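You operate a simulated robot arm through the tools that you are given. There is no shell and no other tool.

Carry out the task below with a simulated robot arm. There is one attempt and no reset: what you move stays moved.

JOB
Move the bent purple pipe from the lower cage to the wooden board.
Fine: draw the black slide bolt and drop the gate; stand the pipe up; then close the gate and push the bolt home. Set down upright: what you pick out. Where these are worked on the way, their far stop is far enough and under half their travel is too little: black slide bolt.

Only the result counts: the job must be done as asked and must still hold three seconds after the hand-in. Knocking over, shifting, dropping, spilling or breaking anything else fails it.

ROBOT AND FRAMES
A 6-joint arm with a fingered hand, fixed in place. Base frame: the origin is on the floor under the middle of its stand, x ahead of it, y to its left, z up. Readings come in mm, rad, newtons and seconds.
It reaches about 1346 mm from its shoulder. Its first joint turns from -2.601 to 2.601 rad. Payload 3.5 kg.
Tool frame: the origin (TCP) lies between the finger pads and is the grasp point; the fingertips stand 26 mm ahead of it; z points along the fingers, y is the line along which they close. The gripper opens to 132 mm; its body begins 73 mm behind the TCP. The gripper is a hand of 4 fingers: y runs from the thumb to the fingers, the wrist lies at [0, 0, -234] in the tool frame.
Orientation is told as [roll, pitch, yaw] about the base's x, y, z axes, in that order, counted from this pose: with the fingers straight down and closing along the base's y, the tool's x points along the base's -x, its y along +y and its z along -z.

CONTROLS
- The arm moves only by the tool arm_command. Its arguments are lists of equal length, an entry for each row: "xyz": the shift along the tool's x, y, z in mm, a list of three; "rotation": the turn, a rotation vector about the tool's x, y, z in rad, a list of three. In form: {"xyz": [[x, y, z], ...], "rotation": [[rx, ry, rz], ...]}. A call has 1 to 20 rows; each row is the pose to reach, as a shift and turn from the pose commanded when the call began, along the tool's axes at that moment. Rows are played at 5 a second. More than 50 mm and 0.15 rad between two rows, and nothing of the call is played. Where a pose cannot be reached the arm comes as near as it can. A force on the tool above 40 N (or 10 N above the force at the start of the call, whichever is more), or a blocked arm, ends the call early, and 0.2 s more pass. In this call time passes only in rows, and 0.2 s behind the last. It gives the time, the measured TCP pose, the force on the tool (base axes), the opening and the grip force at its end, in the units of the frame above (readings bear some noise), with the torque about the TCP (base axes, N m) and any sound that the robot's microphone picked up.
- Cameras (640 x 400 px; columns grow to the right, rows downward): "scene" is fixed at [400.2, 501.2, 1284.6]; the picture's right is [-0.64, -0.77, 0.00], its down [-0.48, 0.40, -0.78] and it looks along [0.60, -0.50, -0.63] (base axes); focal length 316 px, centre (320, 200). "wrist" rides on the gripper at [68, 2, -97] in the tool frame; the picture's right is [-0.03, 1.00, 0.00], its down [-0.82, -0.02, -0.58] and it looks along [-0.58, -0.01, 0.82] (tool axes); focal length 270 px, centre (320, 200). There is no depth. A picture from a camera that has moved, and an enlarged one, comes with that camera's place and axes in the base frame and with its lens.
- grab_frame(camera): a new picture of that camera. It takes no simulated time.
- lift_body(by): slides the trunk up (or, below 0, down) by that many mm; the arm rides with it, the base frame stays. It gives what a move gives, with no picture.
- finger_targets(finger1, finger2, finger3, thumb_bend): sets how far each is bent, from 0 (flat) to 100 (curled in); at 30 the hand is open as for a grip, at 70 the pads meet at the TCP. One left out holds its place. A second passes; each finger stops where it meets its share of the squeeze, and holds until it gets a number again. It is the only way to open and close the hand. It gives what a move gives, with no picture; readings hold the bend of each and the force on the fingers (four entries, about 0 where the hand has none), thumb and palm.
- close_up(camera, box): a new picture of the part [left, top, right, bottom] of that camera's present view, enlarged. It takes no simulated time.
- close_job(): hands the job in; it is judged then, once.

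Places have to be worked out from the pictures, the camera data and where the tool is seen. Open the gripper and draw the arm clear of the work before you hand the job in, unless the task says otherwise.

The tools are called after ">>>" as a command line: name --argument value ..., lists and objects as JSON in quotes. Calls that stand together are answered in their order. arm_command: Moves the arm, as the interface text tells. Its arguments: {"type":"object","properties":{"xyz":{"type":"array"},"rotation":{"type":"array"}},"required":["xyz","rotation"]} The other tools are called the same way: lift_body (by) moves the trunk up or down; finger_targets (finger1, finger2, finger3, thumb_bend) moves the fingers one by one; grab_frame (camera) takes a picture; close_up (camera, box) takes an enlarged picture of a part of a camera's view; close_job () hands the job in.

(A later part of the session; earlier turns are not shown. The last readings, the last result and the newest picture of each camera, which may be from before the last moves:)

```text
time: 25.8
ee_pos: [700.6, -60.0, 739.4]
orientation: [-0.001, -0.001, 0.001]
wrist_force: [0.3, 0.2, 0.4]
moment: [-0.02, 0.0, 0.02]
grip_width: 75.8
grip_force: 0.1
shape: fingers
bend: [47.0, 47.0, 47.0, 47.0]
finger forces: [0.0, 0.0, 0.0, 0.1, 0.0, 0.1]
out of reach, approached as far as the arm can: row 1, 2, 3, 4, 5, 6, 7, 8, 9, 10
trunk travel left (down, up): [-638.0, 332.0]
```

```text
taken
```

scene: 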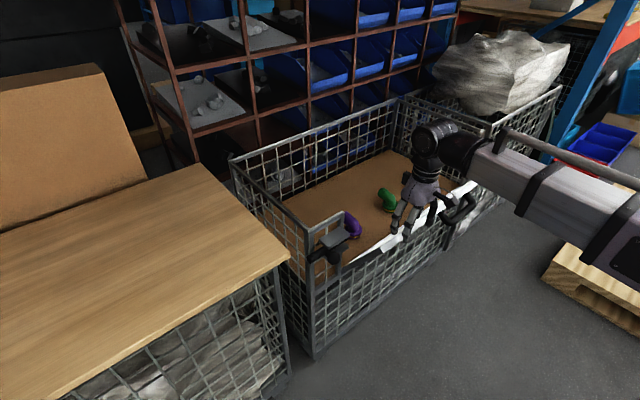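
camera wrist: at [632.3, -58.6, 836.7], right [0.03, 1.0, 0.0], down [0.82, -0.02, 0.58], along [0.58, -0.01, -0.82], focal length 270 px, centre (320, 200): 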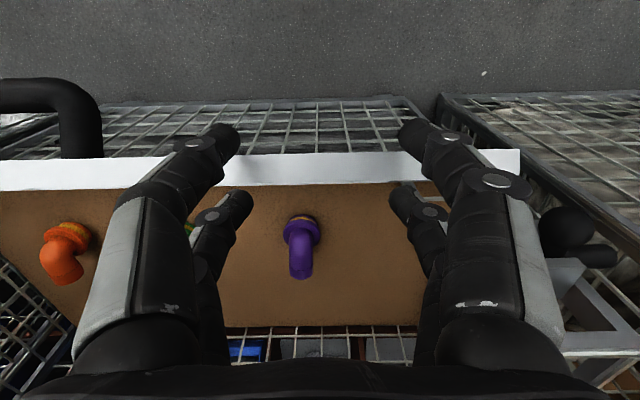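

Two things show here. The arm itself works only in the horizontal plane, so all height has to come from the trunk. The gate also holds by friction, at about 27° now, so it has to be pushed down. I'll rise a little, curl the fingers into a fist that can't poke through the mesh, and press the gate down with that.

>>> lift_body --by 40

>>> finger_targets --finger1 100 --finger2 100 --finger3 100 --thumb_bend 100

>>> grab_frame --camera "wrist"

>>> close_up --camera "scene" --box '[290, 90, 500, 290]'

```text
time: 26.6
ee_pos: [701.3, -60.4, 777.7]
orientation: [-0.002, 0.0, -0.001]
wrist_force: [0.5, 0.1, 0.0]
moment: [0.02, 0.02, 0.01]
grip_width: 76.0
grip_force: 0.0
shape: fingers
bend: [47.0, 47.0, 47.0, 47.0]
finger forces: [0.0, 0.1, 0.0, 0.0, 0.0, 0.0]
trunk travel left (down, up): [-678.0, 292.0]
```

```text
time: 27.6
ee_pos: [701.8, -60.0, 778.9]
orientation: [-0.001, 0.0, 0.0]
wrist_force: [0.2, -1.5, 0.1]
moment: [-0.02, 0.02, -0.01]
grip_width: 6.0
grip_force: 0.1
shape: fingers
bend: [96.0, 74.0, 74.0, 100.0]
finger forces: [0.1, 0.0, 0.0, 0.0, 0.0, 0.0]
trunk travel left (down, up): [-678.0, 292.0]
```

```text
taken
camera wrist: at [632.7, -58.6, 876.6], right [0.03, 1.0, 0.0], down [0.82, -0.02, 0.58], along [0.58, -0.01, -0.82], focal length 270 px, centre (320, 200)
```

wrist: 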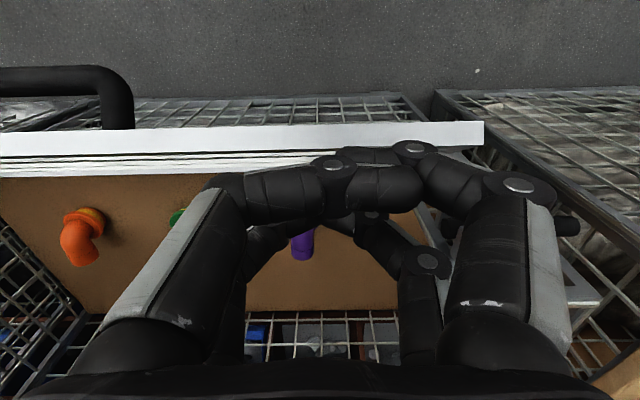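

```text
2.00 times, centred on (395, 190) of scene
camera zoom: at [400.2, 501.2, 1284.6], right [-0.64, -0.77, 0.0], down [-0.48, 0.4, -0.78], along [0.6, -0.5, -0.63], focal length 633 px, centre (170, 220)
```

zoom: 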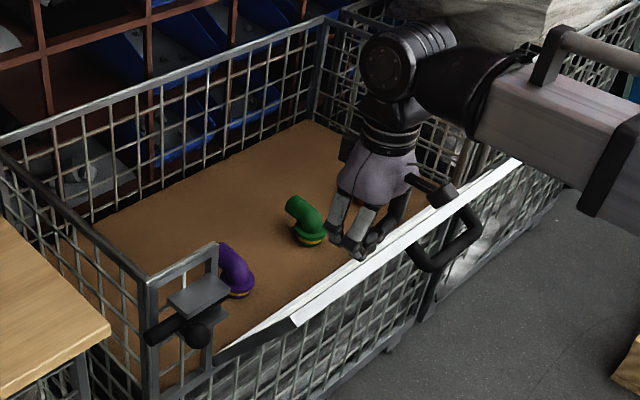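

The crossed fingers now make a solid bar along y, good for pressing on the rail. I'll place this bar just inside the rail's top edge at x≈711 and lower onto it.

>>> arm_command --xyz '[[-22, 0, 0], [-40, 0, 0]]' --rotation '[[0, 0, 0], [0, 0, 0]]'

>>> lift_body --by -70

>>> grab_frame --camera "wrist"

>>> close_up --camera "scene" --box '[290, 90, 500, 290]'

```text
time: 28.2
ee_pos: [741.8, -59.8, 780.0]
orientation: [0.0, 0.001, 0.001]
wrist_force: [0.8, 0.4, 0.0]
moment: [0.01, -0.01, -0.01]
grip_width: 5.9
grip_force: 0.1
shape: fingers
bend: [96.0, 74.0, 74.0, 100.0]
finger forces: [0.0, 0.1, 0.0, 0.0, 0.0, 0.1]
trunk travel left (down, up): [-678.0, 292.0]
```

```text
time: 29.3
ee_pos: [739.9, -59.0, 708.7]
orientation: [-0.001, 0.001, 0.001]
wrist_force: [0.4, 0.1, -0.2]
moment: [0.01, 0.03, 0.0]
grip_width: 6.2
grip_force: 0.0
shape: fingers
bend: [96.0, 74.0, 74.0, 100.0]
finger forces: [0.0, 0.1, 0.0, 0.0, 0.0, 0.0]
trunk travel left (down, up): [-608.0, 362.0]
```

```text
taken
camera wrist: at [671.8, -57.7, 806.7], right [0.03, 1.0, 0.0], down [0.82, -0.02, 0.58], along [0.58, -0.01, -0.82], focal length 270 px, centre (320, 200)
```

wrist: 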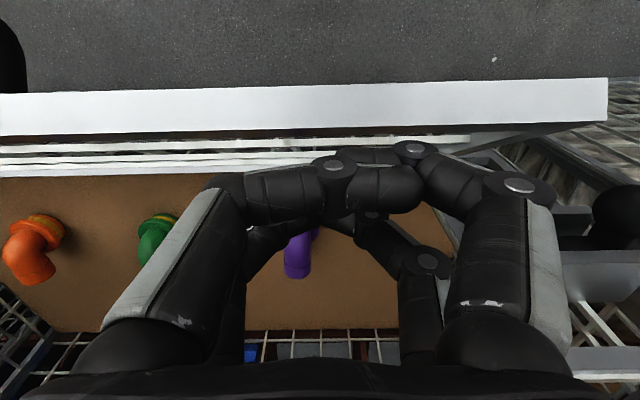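

```text
2.00 times, centred on (395, 190) of scene
camera zoom: at [400.2, 501.2, 1284.6], right [-0.64, -0.77, 0.0], down [-0.48, 0.4, -0.78], along [0.6, -0.5, -0.63], focal length 633 px, centre (170, 220)
```

zoom: 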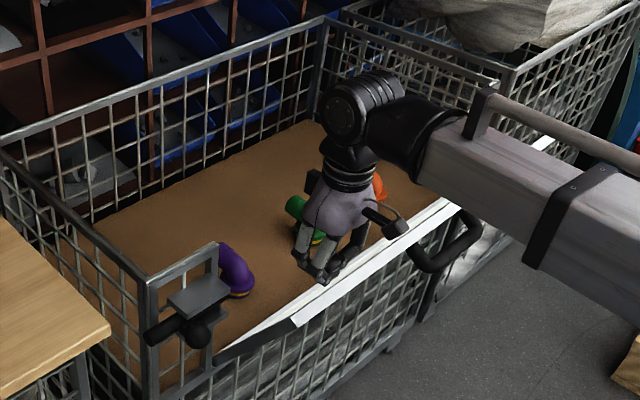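

Still no contact. I'll lower in smaller steps until the bar presses the gate.

>>> lift_body --by -35

>>> grab_frame --camera "wrist"

```text
time: 30.1
ee_pos: [741.3, -59.9, 674.1]
orientation: [0.0, 0.002, 0.0]
wrist_force: [0.3, -0.2, -0.7]
moment: [-0.01, 0.0, -0.03]
grip_width: 6.0
grip_force: 0.0
shape: fingers
bend: [97.0, 74.0, 74.0, 100.0]
finger forces: [0.0, 0.0, 0.1, 0.0, 0.1, 0.1]
trunk travel left (down, up): [-573.0, 397.0]
```

```text
taken
camera wrist: at [671.6, -57.7, 771.6], right [0.03, 1.0, 0.0], down [0.82, -0.02, 0.58], along [0.58, -0.01, -0.82], focal length 270 px, centre (320, 200)
```

wrist: 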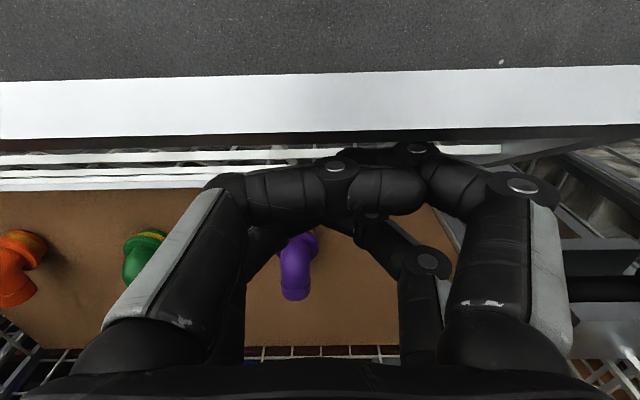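

The bar is now behind and below the rail. I'll push it outward (−x) in small steps.

>>> arm_command --xyz '[[10, 0, 0], [20, 0, 0], [30, 0, 0], [40, 0, 0], [50, 0, 0]]' --rotation '[[0, 0, 0], [0, 0, 0], [0, 0, 0], [0, 0, 0], [0, 0, 0]]'

>>> grab_frame --camera "wrist"

>>> close_up --camera "scene" --box '[290, 90, 500, 290]'

```text
time: 31.2
ee_pos: [690.4, -60.1, 674.0]
orientation: [0.001, 0.0, 0.0]
wrist_force: [1.2, 0.1, 1.9]
moment: [-0.02, 0.04, -0.02]
grip_width: 5.8
grip_force: 0.0
shape: fingers
bend: [97.0, 74.0, 74.0, 100.0]
finger forces: [0.1, 0.0, 0.0, 0.1, 0.0, 0.0]
trunk travel left (down, up): [-573.0, 397.0]
```

```text
taken
camera wrist: at [621.8, -58.1, 771.6], right [0.03, 1.0, 0.0], down [0.82, -0.02, 0.58], along [0.58, -0.01, -0.82], focal length 270 px, centre (320, 200)
```

wrist: 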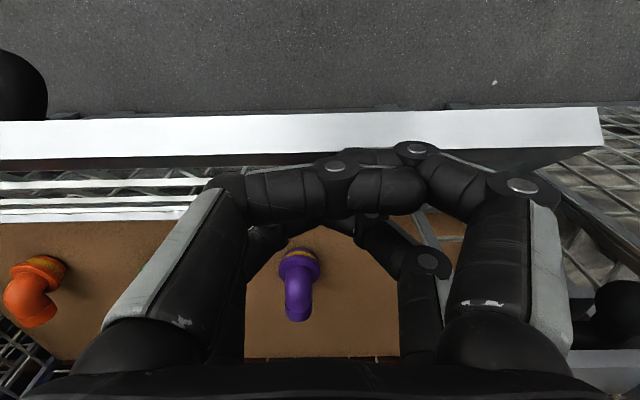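

```text
2.00 times, centred on (395, 190) of scene
camera zoom: at [400.2, 501.2, 1284.6], right [-0.64, -0.77, 0.0], down [-0.48, 0.4, -0.78], along [0.6, -0.5, -0.63], focal length 633 px, centre (170, 220)
```

zoom: 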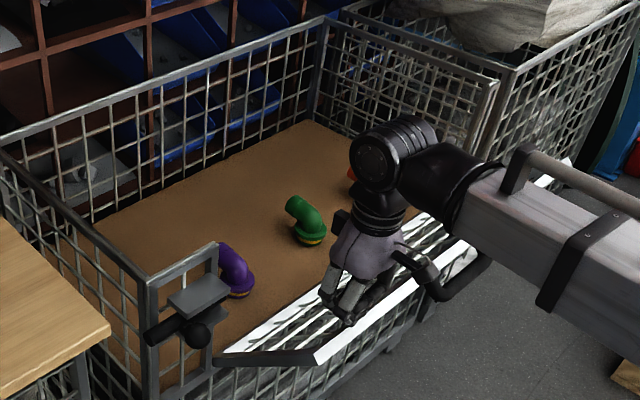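

The gate keeps moving out with very little force. I'll alternate lowering and pushing so I follow its arc down.

>>> lift_body --by -40

>>> arm_command --xyz '[[12, 0, 0], [24, 0, 0], [36, 0, 0]]' --rotation '[[0, 0, 0], [0, 0, 0], [0, 0, 0]]'

>>> lift_body --by -40

>>> grab_frame --camera "wrist"

>>> grab_frame --camera "scene"

```text
time: 32.1
ee_pos: [691.3, -60.0, 634.9]
orientation: [0.0, 0.0, 0.001]
wrist_force: [0.2, 0.3, -0.8]
moment: [0.0, 0.04, -0.01]
grip_width: 6.2
grip_force: 0.0
shape: fingers
bend: [97.0, 74.0, 74.0, 100.0]
finger forces: [0.0, 0.1, 0.1, 0.0, 0.0, 0.0]
trunk travel left (down, up): [-533.0, 437.0]
```

```text
time: 32.9
ee_pos: [653.7, -60.4, 634.1]
orientation: [0.001, -0.002, -0.001]
wrist_force: [0.5, 0.5, 0.9]
moment: [-0.01, 0.02, -0.03]
grip_width: 6.1
grip_force: 0.0
shape: fingers
bend: [97.0, 74.0, 74.0, 100.0]
finger forces: [0.0, 0.1, 0.0, 0.1, 0.0, 0.0]
trunk travel left (down, up): [-533.0, 437.0]
```

```text
time: 33.7
ee_pos: [654.9, -59.2, 593.5]
orientation: [-0.001, -0.001, 0.0]
wrist_force: [0.5, 0.3, -0.5]
moment: [0.01, 0.02, 0.0]
grip_width: 6.1
grip_force: 0.0
shape: fingers
bend: [97.0, 81.0, 81.0, 100.0]
finger forces: [0.0, 0.0, 0.1, 0.1, 0.1, 0.2]
trunk travel left (down, up): [-493.0, 477.0]
```

```text
taken
camera wrist: at [586.0, -58.3, 691.6], right [0.03, 1.0, 0.0], down [0.82, -0.02, 0.58], along [0.58, -0.01, -0.82], focal length 270 px, centre (320, 200)
```

wrist: 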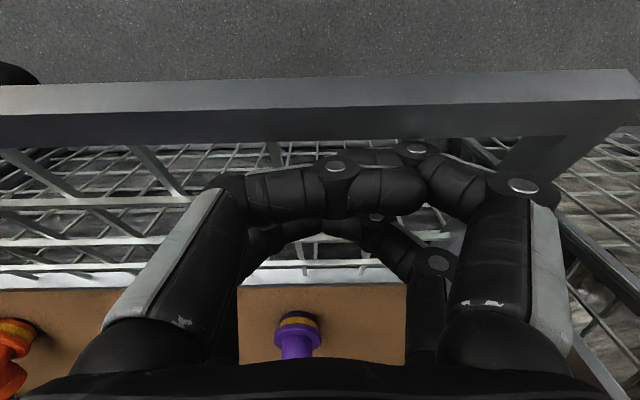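

```text
taken
```

scene: 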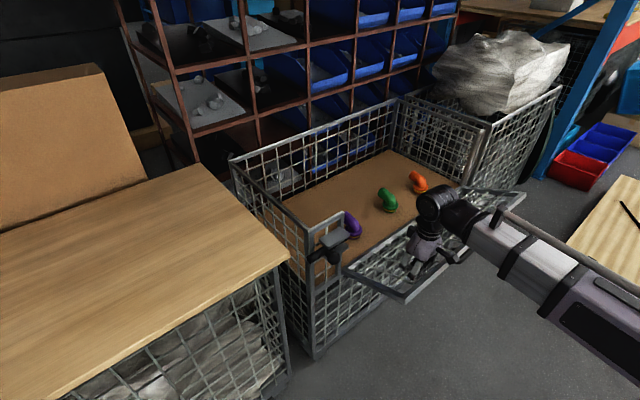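

The gate is around 60° down now. I'll keep pressing straight down with the bar.

>>> lift_body --by -60

>>> lift_body --by -60

>>> grab_frame --camera "wrist"

>>> grab_frame --camera "scene"

```text
time: 34.7
ee_pos: [654.7, -59.1, 533.8]
orientation: [-0.001, 0.0, 0.0]
wrist_force: [0.4, 0.2, 0.2]
moment: [0.01, -0.01, 0.02]
grip_width: 6.0
grip_force: 0.0
shape: fingers
bend: [97.0, 93.0, 93.0, 100.0]
finger forces: [0.1, 0.0, 0.1, 0.0, 0.0, 0.1]
trunk travel left (down, up): [-433.0, 537.0]
```

```text
time: 35.3
ee_pos: [655.7, -59.4, 503.8]
orientation: [0.001, -0.004, 0.0]
wrist_force: [2.6, -4.0, 40.2]
moment: [0.86, 0.21, 0.07]
grip_width: 6.1
grip_force: 20.6
shape: fingers
bend: [100.0, 100.0, 99.0, 100.0]
finger forces: [26.4, 7.0, 7.3, 0.0, 0.0, 0.0]
trunk travel left (down, up): [-401.0, 569.0]
stopped: the force on the tool passed its limit at 85 N (the readings are from after the stop); the commanded pose is now the measured one
```

```text
taken
camera wrist: at [585.6, -58.8, 602.0], right [0.03, 1.0, 0.0], down [0.81, -0.02, 0.58], along [0.58, -0.01, -0.81], focal length 270 px, centre (320, 200)
```

wrist: 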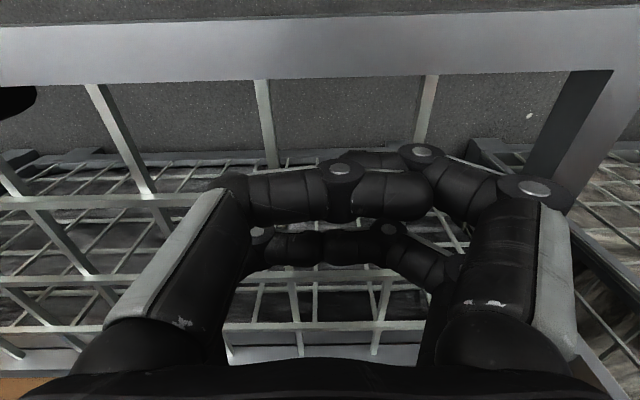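

```text
taken
```

scene: 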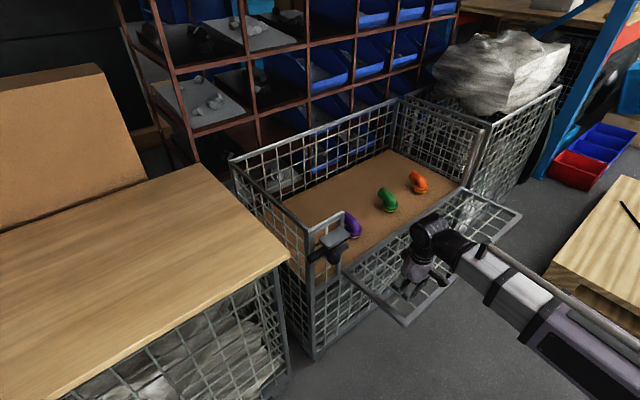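

The press stopped against a firm resistance: the gate lies at its lower stop, near horizontal. I'll lift off and check that it stays there.

>>> lift_body --by 150

>>> grab_frame --camera "wrist"

>>> grab_frame --camera "scene"

>>> close_up --camera "scene" --box '[300, 160, 540, 340]'

```text
time: 37.1
ee_pos: [655.0, -58.9, 652.3]
orientation: [0.001, 0.0, -0.002]
wrist_force: [-0.2, -0.3, 0.1]
moment: [0.01, 0.05, 0.01]
grip_width: 6.6
grip_force: 0.0
shape: fingers
bend: [98.0, 99.0, 98.0, 100.0]
finger forces: [0.0, 0.0, 0.1, 0.0, 0.0, 0.0]
trunk travel left (down, up): [-551.0, 419.0]
```

```text
taken
camera wrist: at [586.5, -58.3, 750.2], right [0.03, 1.0, 0.0], down [0.82, -0.02, 0.58], along [0.58, -0.01, -0.82], focal length 270 px, centre (320, 200)
```

wrist: 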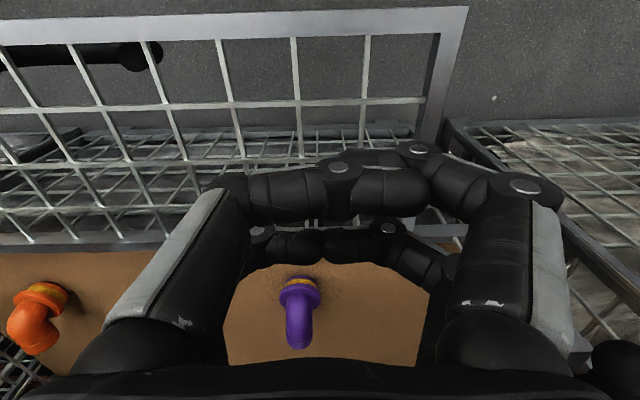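

```text
taken
```

scene: 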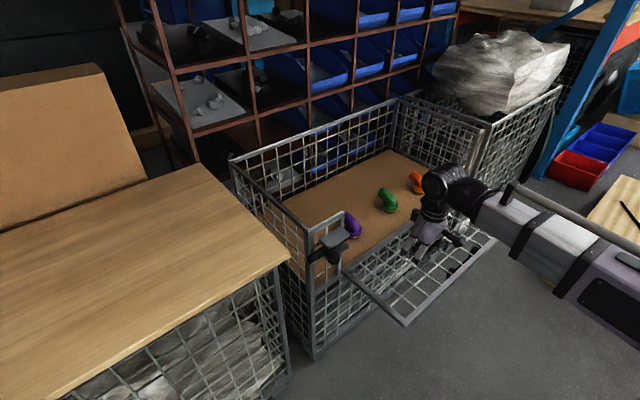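

```text
2.22 times, centred on (420, 250) of scene
camera zoom: at [400.2, 501.2, 1284.6], right [-0.64, -0.77, 0.0], down [-0.48, 0.4, -0.78], along [0.6, -0.5, -0.63], focal length 703 px, centre (98, 89)
```

zoom: 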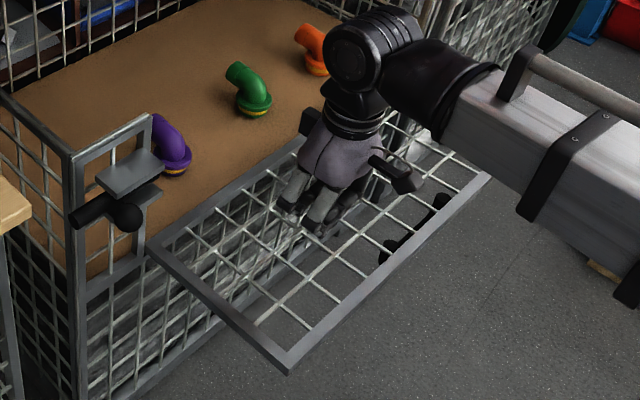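

The gate rests near horizontal and holds, so the doorway is free. I'll open the hand to about 80 mm, then go straight in above the purple pipe at z≈650, since the pipe tops are near 556.

>>> finger_targets --finger1 46 --finger2 46 --finger3 46 --thumb_bend 46

>>> arm_command --xyz '[[-40, -6, 0], [-80, -12, 0], [-120, -18, 0], [-160, -24, 0], [-200, -30, 0], [-240, -36, 0], [-270, -39, 0], [-288, -39, 0]]' --rotation '[[0, 0, 0], [0, 0, 0], [0, 0, 0], [0, 0, 0], [0, 0, 0], [0, 0, 0], [0, 0, 0], [0, 0, 0]]'

>>> grab_frame --camera "wrist"

>>> close_up --camera "scene" --box '[290, 120, 500, 270]'

```text
time: 38.1
ee_pos: [654.8, -59.9, 652.5]
orientation: [0.0, 0.0, 0.001]
wrist_force: [0.0, -0.5, -0.2]
moment: [0.0, 0.03, -0.01]
grip_width: 79.1
grip_force: 0.0
shape: fingers
bend: [46.0, 46.0, 46.0, 46.0]
finger forces: [0.0, 0.1, 0.0, 0.0, 0.0, 0.0]
trunk travel left (down, up): [-551.0, 419.0]
```

```text
time: 39.9
ee_pos: [944.4, -99.7, 652.1]
orientation: [0.0, 0.0, 0.001]
wrist_force: [0.5, -0.3, 0.3]
moment: [0.01, -0.02, 0.02]
grip_width: 78.9
grip_force: 0.2
shape: fingers
bend: [46.0, 46.0, 46.0, 46.0]
finger forces: [0.0, 0.0, 0.1, 0.0, 0.0, 0.1]
trunk travel left (down, up): [-551.0, 419.0]
```

```text
taken
camera wrist: at [874.6, -97.9, 750.2], right [0.03, 1.0, 0.0], down [0.82, -0.02, 0.58], along [0.58, -0.01, -0.82], focal length 270 px, centre (320, 200)
```

wrist: 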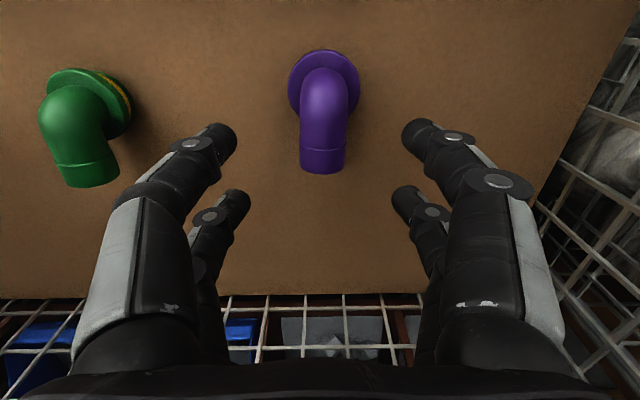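

```text
2.67 times, centred on (395, 195) of scene
camera zoom: at [400.2, 501.2, 1284.6], right [-0.64, -0.77, 0.0], down [-0.48, 0.4, -0.78], along [0.6, -0.5, -0.63], focal length 844 px, centre (120, 213)
```

zoom: 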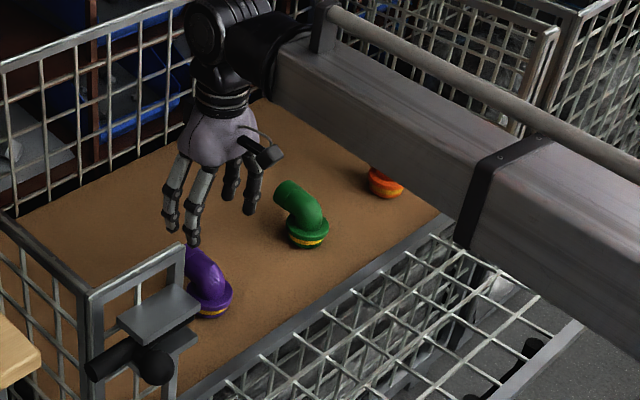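

Refined from this view, the pipe axis is (932, −96) and the mouth end (983, −98), with a tube about 36 mm across. I'll trim the hand to (948, −97) and lower most of the way.

>>> arm_command --xyz '[[-4, 2, 0]]' --rotation '[[0, 0, 0]]'

>>> lift_body --by -75

>>> grab_frame --camera "wrist"

>>> close_up --camera "scene" --box '[300, 150, 450, 260]'

```text
time: 40.3
ee_pos: [947.1, -97.5, 652.6]
orientation: [-0.001, 0.0, 0.0]
wrist_force: [-0.2, -1.2, -0.6]
moment: [0.03, -0.01, -0.02]
grip_width: 79.0
grip_force: 0.1
shape: fingers
bend: [46.0, 46.0, 46.0, 46.0]
finger forces: [0.0, 0.1, 0.0, 0.1, 0.0, 0.0]
trunk travel left (down, up): [-551.0, 419.0]
```

```text
time: 41.4
ee_pos: [947.4, -97.9, 577.9]
orientation: [0.0, -0.001, 0.0]
wrist_force: [-0.2, 0.2, 0.5]
moment: [0.05, -0.01, 0.01]
grip_width: 79.0
grip_force: 0.1
shape: fingers
bend: [46.0, 46.0, 46.0, 46.0]
finger forces: [0.0, 0.1, 0.1, 0.1, 0.1, 0.0]
trunk travel left (down, up): [-476.0, 494.0]
```

```text
taken
camera wrist: at [878.1, -95.6, 675.3], right [0.03, 1.0, 0.0], down [0.82, -0.02, 0.58], along [0.58, -0.01, -0.82], focal length 270 px, centre (320, 200)
```

wrist: 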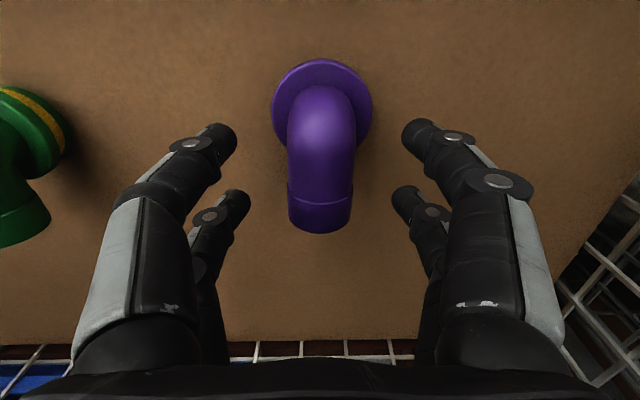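

```text
3.64 times, centred on (375, 205) of scene
camera zoom: at [400.2, 501.2, 1284.6], right [-0.64, -0.77, 0.0], down [-0.48, 0.4, -0.78], along [0.6, -0.5, -0.63], focal length 1150 px, centre (120, 182)
```

zoom: 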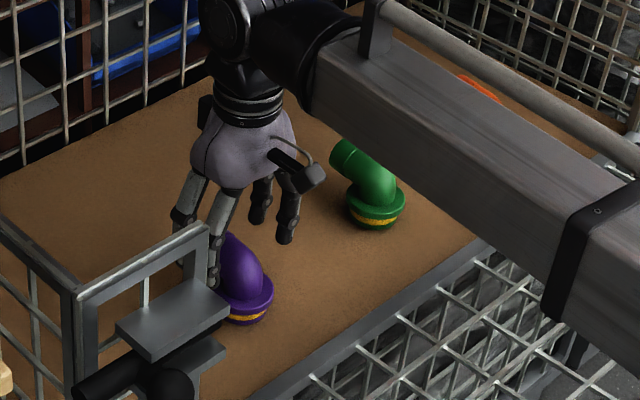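

The alignment holds. I'll lower to z≈541, level with the horizontal tube's axis, and close all fingers on the tube.

>>> lift_body --by -37

>>> grab_frame --camera "wrist"

>>> close_up --camera "scene" --box '[320, 180, 420, 250]'

```text
time: 42.2
ee_pos: [947.5, -96.4, 540.5]
orientation: [0.002, 0.001, -0.001]
wrist_force: [-0.6, 0.0, -0.4]
moment: [0.02, 0.01, 0.01]
grip_width: 78.6
grip_force: 0.2
shape: fingers
bend: [46.0, 46.0, 46.0, 46.0]
finger forces: [0.0, 0.0, 0.1, 0.2, 0.0, 0.0]
trunk travel left (down, up): [-439.0, 531.0]
```

```text
taken
camera wrist: at [878.1, -95.6, 638.2], right [0.03, 1.0, 0.0], down [0.82, -0.02, 0.58], along [0.58, -0.01, -0.82], focal length 270 px, centre (320, 200)
```

wrist: 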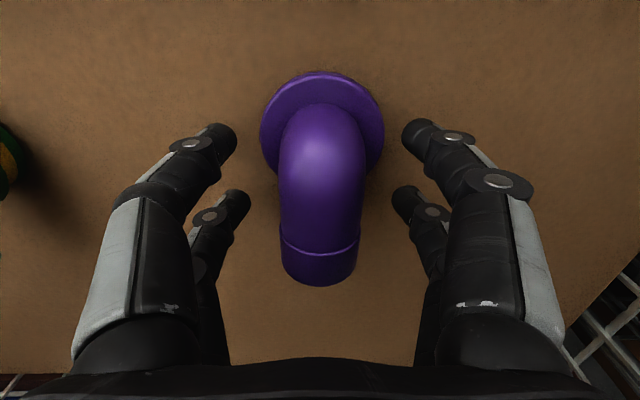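

```text
5.71 times, centred on (370, 215) of scene
camera zoom: at [400.2, 501.2, 1284.6], right [-0.64, -0.77, 0.0], down [-0.48, 0.4, -0.78], along [0.6, -0.5, -0.63], focal length 1808 px, centre (34, 114)
```

zoom: 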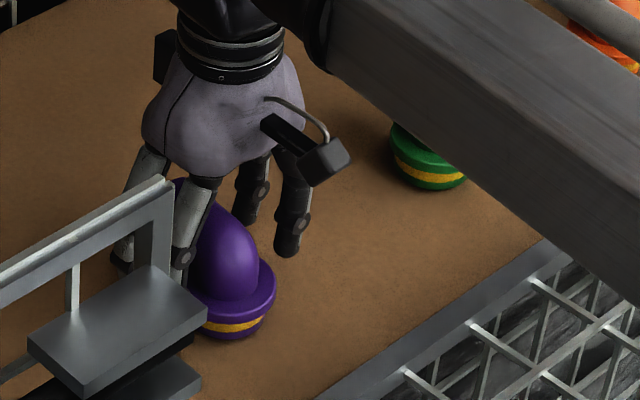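

The fingers flank the tube at the right height. I'll close in two stages so the pipe isn't shoved sideways.

>>> finger_targets --finger1 57 --finger2 57 --finger3 57 --thumb_bend 57

>>> grab_frame --camera "wrist"

```text
time: 43.2
ee_pos: [947.1, -97.1, 541.2]
orientation: [0.001, 0.001, 0.0]
wrist_force: [-0.1, 0.2, 1.0]
moment: [0.02, 0.03, -0.02]
grip_width: 57.3
grip_force: 2.4
shape: fingers
bend: [52.0, 56.0, 56.0, 54.0]
finger forces: [2.4, 0.0, 0.1, 0.0, 2.9, 0.1]
trunk travel left (down, up): [-439.0, 531.0]
```

```text
taken
camera wrist: at [878.1, -95.7, 638.3], right [0.03, 1.0, 0.0], down [0.82, -0.02, 0.58], along [0.58, -0.01, -0.82], focal length 270 px, centre (320, 200)
```

wrist: 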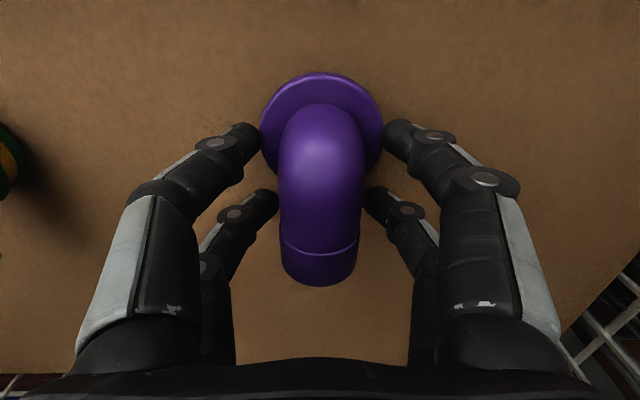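

Finger 1 and the thumb have met the wide flange (57 mm) rather than the tube, so the flange sits at the height of their tips. I'll reopen, rise 14 mm and close again above the flange.

>>> finger_targets --finger1 46 --finger2 46 --finger3 46 --thumb_bend 46

>>> lift_body --by 14

>>> finger_targets --finger1 57 --finger2 57 --finger3 57 --thumb_bend 57

>>> grab_frame --camera "wrist"

```text
time: 44.2
ee_pos: [946.7, -98.2, 540.1]
orientation: [0.001, 0.0, 0.001]
wrist_force: [0.5, -0.3, -0.5]
moment: [0.02, -0.01, 0.0]
grip_width: 78.8
grip_force: 0.1
shape: fingers
bend: [46.0, 46.0, 46.0, 46.0]
finger forces: [0.0, 0.0, 0.0, 0.0, 0.1, 0.1]
trunk travel left (down, up): [-439.0, 531.0]
```

```text
time: 44.8
ee_pos: [946.9, -97.4, 555.0]
orientation: [-0.001, -0.001, -0.001]
wrist_force: [0.4, -0.6, -0.4]
moment: [-0.01, 0.01, 0.0]
grip_width: 78.9
grip_force: 0.1
shape: fingers
bend: [46.0, 46.0, 46.0, 46.0]
finger forces: [0.0, 0.0, 0.0, 0.0, 0.1, 0.1]
trunk travel left (down, up): [-453.0, 517.0]
```

```text
time: 45.8
ee_pos: [947.7, -96.3, 553.9]
orientation: [0.0, 0.0, -0.001]
wrist_force: [-0.1, -0.3, 0.9]
moment: [0.04, 0.0, 0.03]
grip_width: 46.3
grip_force: 0.0
shape: fingers
bend: [56.0, 56.0, 56.0, 56.0]
finger forces: [0.0, 0.0, 0.1, 0.1, 0.0, 0.0]
trunk travel left (down, up): [-453.0, 517.0]
```

```text
taken
camera wrist: at [878.1, -95.6, 652.2], right [0.03, 1.0, 0.0], down [0.82, -0.02, 0.58], along [0.58, -0.01, -0.82], focal length 270 px, centre (320, 200)
```

wrist: 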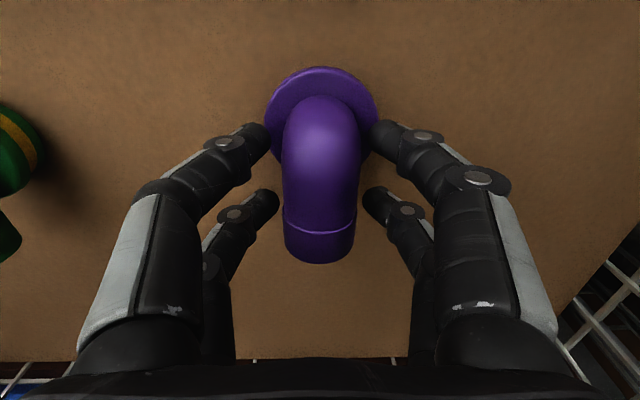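

All four fingers are clear of the flange and close to the tube with no load. I'll close to grip.

>>> finger_targets --finger1 66 --finger2 66 --finger3 66 --thumb_bend 66

>>> grab_frame --camera "wrist"

>>> close_up --camera "scene" --box '[320, 180, 420, 250]'

```text
time: 46.8
ee_pos: [946.8, -96.9, 553.9]
orientation: [-0.001, -0.001, -0.001]
wrist_force: [-0.2, -0.2, -0.1]
moment: [0.02, -0.01, -0.02]
grip_width: 32.8
grip_force: 9.4
shape: fingers
bend: [59.0, 60.0, 61.0, 63.0]
finger forces: [5.2, 4.2, 3.8, 0.1, 5.4, 0.1]
trunk travel left (down, up): [-453.0, 517.0]
```

```text
taken
camera wrist: at [878.1, -95.6, 652.1], right [0.03, 1.0, 0.0], down [0.82, -0.02, 0.58], along [0.58, -0.01, -0.82], focal length 270 px, centre (320, 200)
```

wrist: 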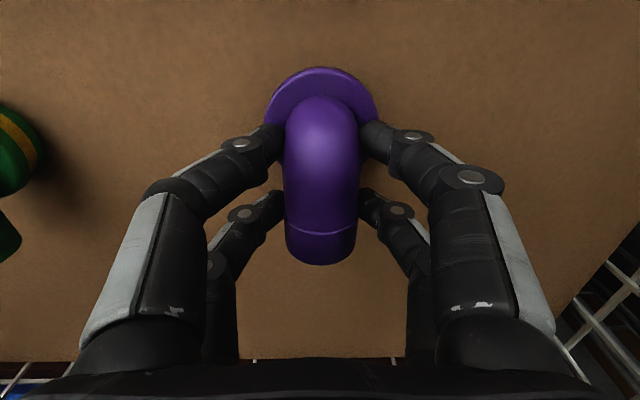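

```text
5.71 times, centred on (370, 215) of scene
camera zoom: at [400.2, 501.2, 1284.6], right [-0.64, -0.77, 0.0], down [-0.48, 0.4, -0.78], along [0.6, -0.5, -0.63], focal length 1808 px, centre (34, 114)
```

zoom: 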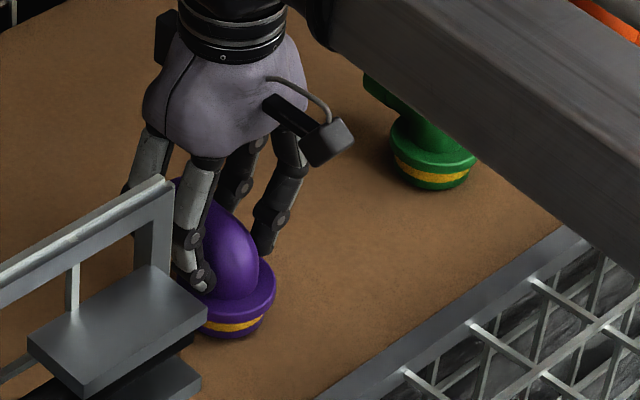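

All four fingers bear on the tube, about 4–5 N each. I'll tighten before lifting.

>>> finger_targets --finger1 85 --finger2 85 --finger3 85 --thumb_bend 85

>>> lift_body --by 8

>>> grab_frame --camera "wrist"

>>> close_up --camera "scene" --box '[320, 180, 420, 250]'

```text
time: 47.8
ee_pos: [946.3, -97.5, 554.3]
orientation: [0.001, 0.0, 0.0]
wrist_force: [0.8, -0.6, -0.8]
moment: [-0.03, -0.02, -0.01]
grip_width: 31.3
grip_force: 27.1
shape: fingers
bend: [53.0, 54.0, 73.0, 75.0]
finger forces: [13.4, 13.2, 8.1, 0.0, 19.0, 0.0]
trunk travel left (down, up): [-453.0, 517.0]
```

```text
time: 48.4
ee_pos: [947.3, -97.4, 562.6]
orientation: [0.0, -0.001, 0.0]
wrist_force: [0.6, 0.1, -0.8]
moment: [-0.03, -0.04, -0.01]
grip_width: 31.2
grip_force: 27.0
shape: fingers
bend: [53.0, 54.0, 73.0, 75.0]
finger forces: [13.3, 13.1, 8.1, 0.1, 19.1, 0.0]
trunk travel left (down, up): [-461.0, 509.0]
```

```text
taken
camera wrist: at [878.2, -95.6, 660.2], right [0.03, 1.0, 0.0], down [0.82, -0.02, 0.58], along [0.58, -0.01, -0.82], focal length 270 px, centre (320, 200)
```

wrist: 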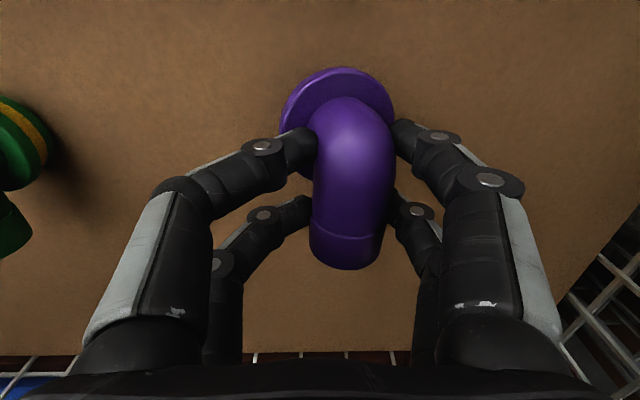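

```text
5.71 times, centred on (370, 215) of scene
camera zoom: at [400.2, 501.2, 1284.6], right [-0.64, -0.77, 0.0], down [-0.48, 0.4, -0.78], along [0.6, -0.5, -0.63], focal length 1808 px, centre (34, 114)
```

zoom: 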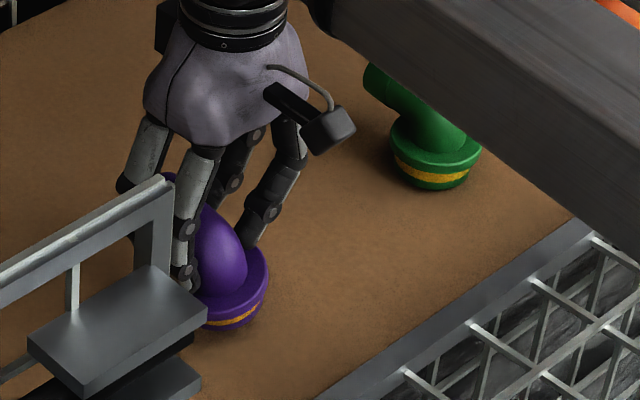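

The stronger thumb side pulled the pipe toward +y and tilted it slightly, so that grip isn't good enough. I'll set it back down and release it so it stands flat. Then I'll re-centre and regrip with balanced finger targets.

>>> lift_body --by -7

>>> finger_targets --finger1 57 --finger2 57 --finger3 60 --thumb_bend 60

>>> finger_targets --finger1 47 --finger2 47 --finger3 47 --thumb_bend 47

>>> grab_frame --camera "wrist"

>>> close_up --camera "scene" --box '[320, 180, 420, 250]'

```text
time: 49.0
ee_pos: [948.0, -96.7, 556.7]
orientation: [0.0, 0.001, 0.001]
wrist_force: [0.0, -0.2, -0.3]
moment: [0.01, -0.04, -0.03]
grip_width: 31.1
grip_force: 26.8
shape: fingers
bend: [53.0, 54.0, 73.0, 75.0]
finger forces: [13.3, 13.1, 8.1, 0.1, 19.0, 0.0]
trunk travel left (down, up): [-454.0, 516.0]
```

```text
time: 50.0
ee_pos: [947.3, -97.6, 556.0]
orientation: [0.0, -0.001, -0.001]
wrist_force: [0.3, 0.2, 0.1]
moment: [0.02, -0.01, 0.02]
grip_width: 39.6
grip_force: 0.1
shape: fingers
bend: [56.0, 56.0, 60.0, 60.0]
finger forces: [0.2, 0.1, 0.0, 0.0, 0.1, 0.0]
trunk travel left (down, up): [-454.0, 516.0]
```

```text
time: 51.0
ee_pos: [946.5, -98.1, 555.0]
orientation: [-0.001, 0.0, -0.001]
wrist_force: [-0.7, -0.3, -0.2]
moment: [-0.02, 0.0, 0.0]
grip_width: 75.5
grip_force: 0.1
shape: fingers
bend: [47.0, 47.0, 47.0, 47.0]
finger forces: [0.1, 0.1, 0.0, 0.1, 0.1, 0.0]
trunk travel left (down, up): [-454.0, 516.0]
```

```text
taken
camera wrist: at [878.1, -95.6, 653.2], right [0.03, 1.0, 0.0], down [0.82, -0.02, 0.58], along [0.58, -0.01, -0.82], focal length 270 px, centre (320, 200)
```

wrist: 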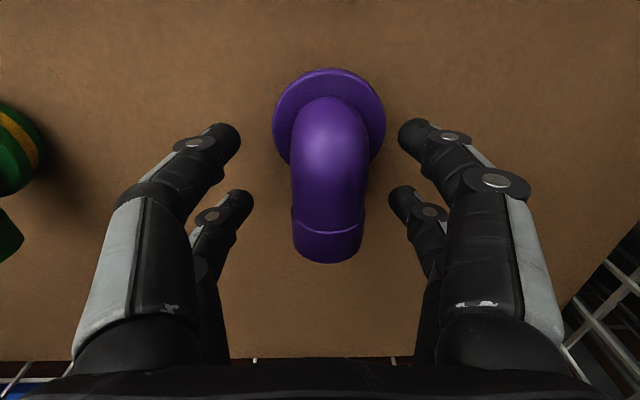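

```text
5.71 times, centred on (370, 215) of scene
camera zoom: at [400.2, 501.2, 1284.6], right [-0.64, -0.77, 0.0], down [-0.48, 0.4, -0.78], along [0.6, -0.5, -0.63], focal length 1808 px, centre (34, 114)
```

zoom: 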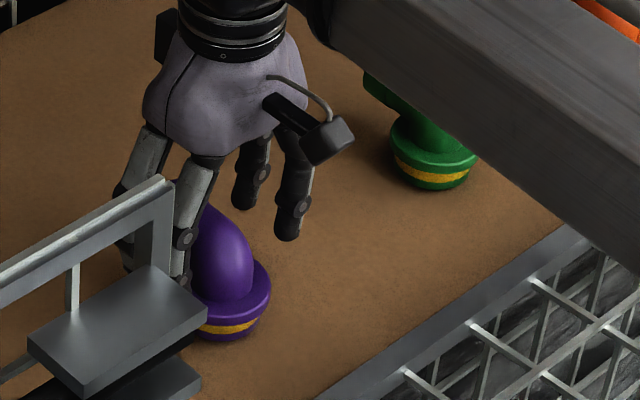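

The pipe stands flat again, about 4 mm toward +y of the hand centre. I'll shift +4 mm and close with targets that balance the stiffer thumb.

>>> arm_command --xyz '[[0, 4, 0]]' --rotation '[[0, 0, 0]]'

>>> finger_targets --finger1 57 --finger2 57 --finger3 57 --thumb_bend 57

>>> finger_targets --finger1 67 --finger2 66 --finger3 66 --thumb_bend 63

>>> grab_frame --camera "wrist"

```text
time: 51.4
ee_pos: [946.7, -93.2, 556.5]
orientation: [-0.001, 0.0, -0.001]
wrist_force: [0.5, -0.3, 0.6]
moment: [0.01, 0.01, -0.02]
grip_width: 75.5
grip_force: 0.1
shape: fingers
bend: [47.0, 47.0, 47.0, 47.0]
finger forces: [0.0, 0.0, 0.0, 0.0, 0.0, 0.1]
trunk travel left (down, up): [-454.0, 516.0]
```

```text
time: 52.4
ee_pos: [946.8, -92.1, 555.8]
orientation: [-0.001, 0.001, 0.0]
wrist_force: [1.1, 0.3, 0.3]
moment: [-0.01, -0.01, 0.0]
grip_width: 46.5
grip_force: 0.1
shape: fingers
bend: [56.0, 56.0, 56.0, 56.0]
finger forces: [0.0, 0.1, 0.0, 0.1, 0.1, 0.0]
trunk travel left (down, up): [-454.0, 516.0]
```

```text
time: 53.4
ee_pos: [946.2, -92.8, 556.2]
orientation: [0.001, 0.002, 0.001]
wrist_force: [-0.7, 0.4, 0.1]
moment: [-0.01, 0.05, 0.01]
grip_width: 33.2
grip_force: 8.8
shape: fingers
bend: [60.0, 61.0, 60.0, 61.0]
finger forces: [4.9, 4.0, 4.7, 0.1, 4.0, 0.0]
trunk travel left (down, up): [-454.0, 516.0]
```

```text
taken
camera wrist: at [878.3, -91.3, 653.2], right [0.03, 1.0, 0.0], down [0.82, -0.02, 0.58], along [0.58, -0.01, -0.82], focal length 270 px, centre (320, 200)
```

wrist: 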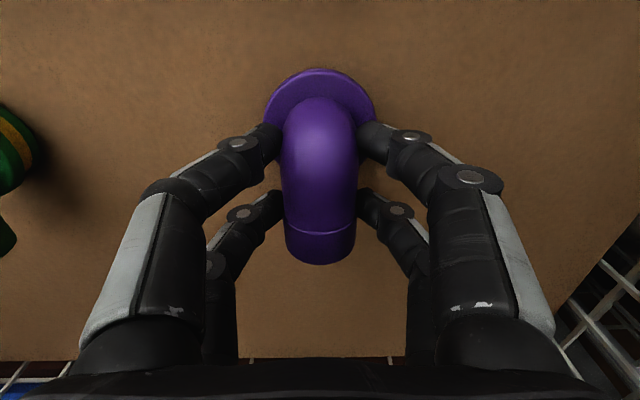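

Now it's balanced: all bends are 60–61, about 4–5 N each, and the pipe is centred and straight. I'll tighten proportionally and lift a few millimetres to test.

>>> finger_targets --finger1 72 --finger2 72 --finger3 71 --thumb_bend 65.3

>>> lift_body --by 10

>>> grab_frame --camera "wrist"

>>> close_up --camera "scene" --box '[320, 180, 420, 250]'

```text
time: 54.4
ee_pos: [947.3, -92.2, 555.7]
orientation: [-0.001, 0.0, 0.001]
wrist_force: [0.7, 1.0, 0.0]
moment: [-0.03, -0.01, 0.01]
grip_width: 32.6
grip_force: 12.8
shape: fingers
bend: [61.0, 62.0, 60.0, 62.0]
finger forces: [6.4, 6.6, 6.8, 0.0, 6.2, 0.1]
trunk travel left (down, up): [-454.0, 516.0]
```

```text
time: 54.9
ee_pos: [946.5, -92.1, 565.8]
orientation: [0.001, 0.0, 0.001]
wrist_force: [-0.4, -0.1, -1.1]
moment: [0.01, -0.02, 0.02]
grip_width: 32.5
grip_force: 12.6
shape: fingers
bend: [61.0, 62.0, 60.0, 62.0]
finger forces: [6.3, 6.6, 6.8, 0.0, 6.2, 0.1]
trunk travel left (down, up): [-464.0, 506.0]
```

```text
taken
camera wrist: at [878.4, -91.4, 663.2], right [0.03, 1.0, 0.0], down [0.82, -0.02, 0.58], along [0.58, -0.01, -0.82], focal length 270 px, centre (320, 200)
```

wrist: 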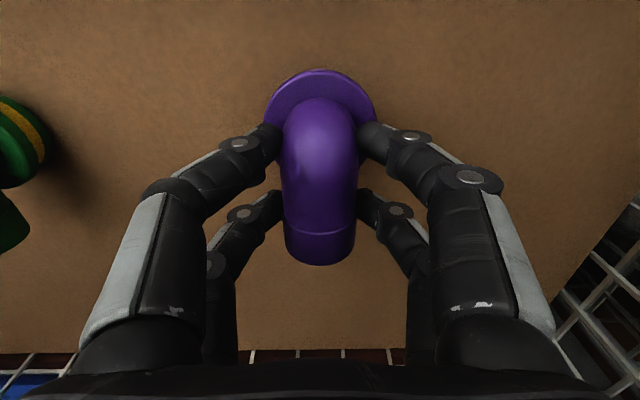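

```text
5.71 times, centred on (370, 215) of scene
camera zoom: at [400.2, 501.2, 1284.6], right [-0.64, -0.77, 0.0], down [-0.48, 0.4, -0.78], along [0.6, -0.5, -0.63], focal length 1808 px, centre (34, 114)
```

zoom: 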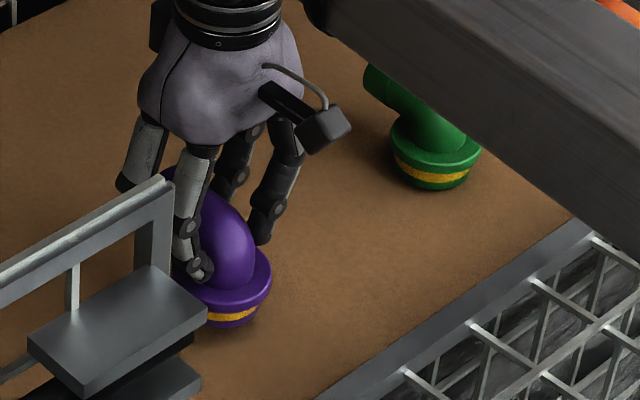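

The pipe hangs straight and secure, and its foot is 86 mm below the TCP. I'll raise it well above the rim (z≈742) before moving sideways.

>>> lift_body --by 150

>>> lift_body --by 150

>>> grab_frame --camera "wrist"

>>> grab_frame --camera "scene"

```text
time: 56.7
ee_pos: [946.9, -93.2, 717.1]
orientation: [0.0, 0.0, 0.0]
wrist_force: [0.3, -0.1, -1.6]
moment: [-0.01, 0.0, -0.03]
grip_width: 32.1
grip_force: 12.7
shape: fingers
bend: [61.0, 62.0, 60.0, 62.0]
finger forces: [6.3, 6.6, 6.8, 0.0, 6.1, 0.0]
trunk travel left (down, up): [-614.0, 356.0]
```

```text
time: 58.4
ee_pos: [947.0, -93.4, 864.4]
orientation: [0.001, -0.001, -0.001]
wrist_force: [-0.7, -1.0, -1.4]
moment: [0.0, -0.08, -0.02]
grip_width: 32.4
grip_force: 13.5
shape: fingers
bend: [61.0, 62.0, 60.0, 62.0]
finger forces: [6.3, 6.5, 6.7, 0.1, 6.2, 0.0]
trunk travel left (down, up): [-764.0, 206.0]
```

```text
taken
camera wrist: at [878.4, -91.4, 963.0], right [0.03, 1.0, 0.0], down [0.82, -0.02, 0.58], along [0.58, -0.01, -0.82], focal length 270 px, centre (320, 200)
```

wrist: 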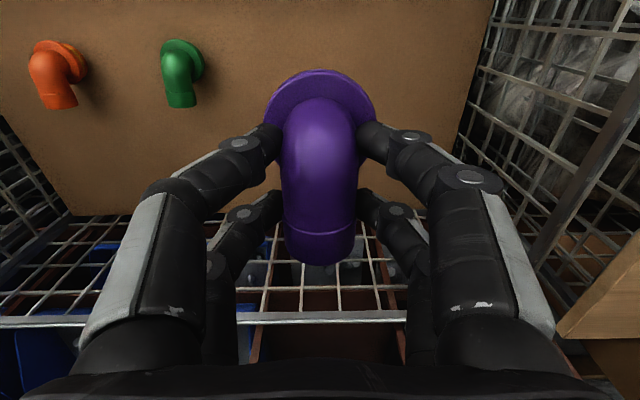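

```text
taken
```

scene: 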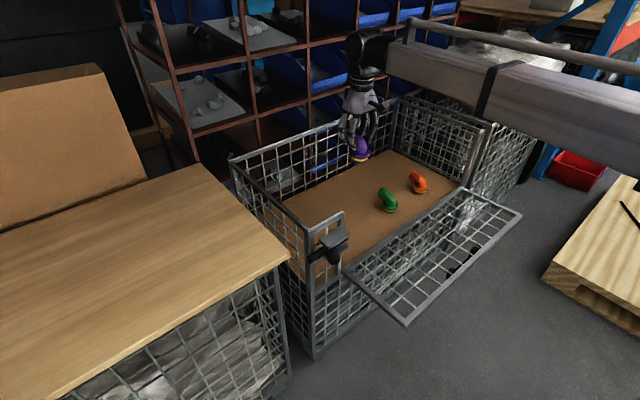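

The pipe is clear of everything and unchanged in the grip. I'll carry it toward +y over the side panel to above the board, in 29 mm steps.

>>> arm_command --xyz '[[0, 20, 0], [0, 48, 0], [0, 77, 0], [0, 106, 0], [-2, 135, 0], [-4, 164, 0], [-6, 193, 0], [-8, 222, 0], [-10, 251, 0], [-12, 280, 0], [-13, 309, 0], [-13, 338, 0], [-13, 367, 0], [-13, 396, 0], [-13, 425, 0], [-13, 454, 0], [-13, 478, 0], [-13, 493, 0]]' --rotation '[[0, 0, 0], [0, 0, 0], [0, 0, 0], [0, 0, 0], [0, 0, 0], [0, 0, 0], [0, 0, 0], [0, 0, 0], [0, 0, 0], [0, 0, 0], [0, 0, 0], [0, 0, 0], [0, 0, 0], [0, 0, 0], [0, 0, 0], [0, 0, 0], [0, 0, 0], [0, 0, 0]]'

>>> grab_frame --camera "wrist"

>>> grab_frame --camera "scene"

```text
time: 62.2
ee_pos: [959.6, 400.5, 864.8]
orientation: [0.002, 0.002, -0.002]
wrist_force: [0.1, 0.4, -1.0]
moment: [-0.03, 0.03, -0.02]
grip_width: 32.1
grip_force: 13.1
shape: fingers
bend: [61.0, 62.0, 60.0, 62.0]
finger forces: [6.5, 6.6, 6.7, 0.0, 6.2, 0.0]
trunk travel left (down, up): [-764.0, 206.0]
```

```text
taken
camera wrist: at [891.0, 402.1, 963.1], right [0.03, 1.0, 0.0], down [0.82, -0.02, 0.58], along [0.58, -0.01, -0.82], focal length 270 px, centre (320, 200)
```

wrist: 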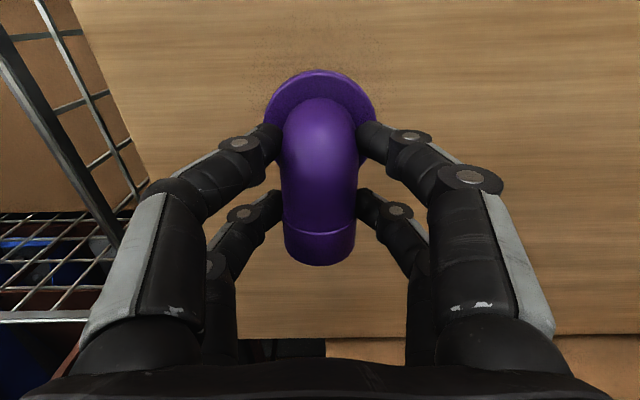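

```text
taken
```

scene: 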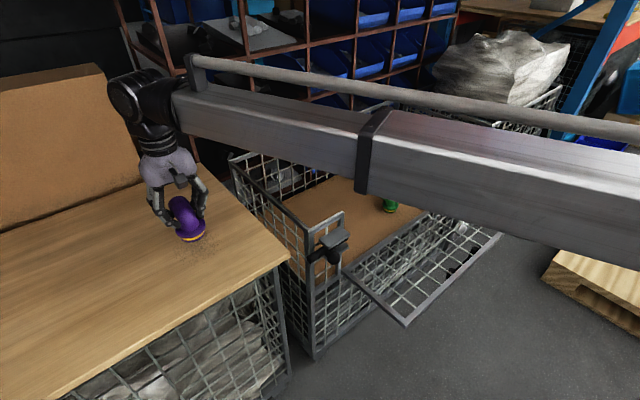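

The pipe is over the board, about 150 mm in from its edges. I'll lower most of the way and then feel for contact in small steps.

>>> lift_body --by -26

>>> close_up --camera "scene" --box '[130, 150, 260, 260]'

>>> grab_frame --camera "wrist"

```text
time: 63.0
ee_pos: [959.9, 400.2, 839.9]
orientation: [0.002, 0.0, -0.001]
wrist_force: [-0.4, -0.3, -0.6]
moment: [0.01, -0.05, -0.05]
grip_width: 32.1
grip_force: 12.8
shape: fingers
bend: [61.0, 62.0, 60.0, 62.0]
finger forces: [6.3, 6.4, 6.7, 0.1, 6.2, 0.0]
trunk travel left (down, up): [-738.0, 232.0]
```

```text
3.64 times, centred on (195, 205) of scene
camera zoom: at [400.2, 501.2, 1284.6], right [-0.64, -0.77, 0.0], down [-0.48, 0.4, -0.78], along [0.6, -0.5, -0.63], focal length 1150 px, centre (774, 182)
```

zoom: 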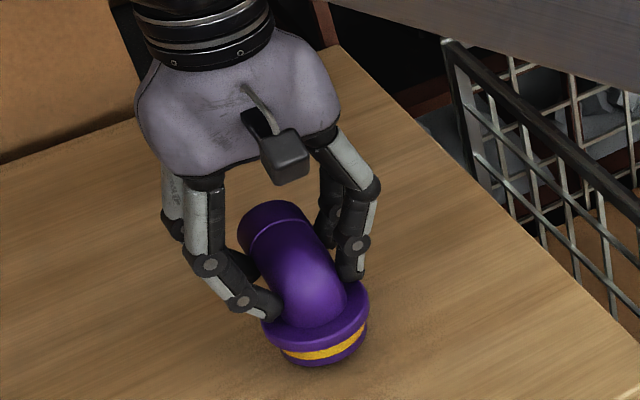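

```text
taken
camera wrist: at [890.9, 401.5, 937.2], right [0.03, 1.0, 0.0], down [0.82, -0.02, 0.58], along [0.58, -0.01, -0.82], focal length 270 px, centre (320, 200)
```

wrist: 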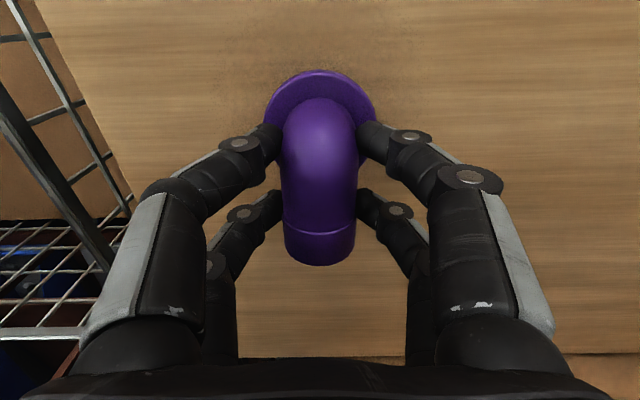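

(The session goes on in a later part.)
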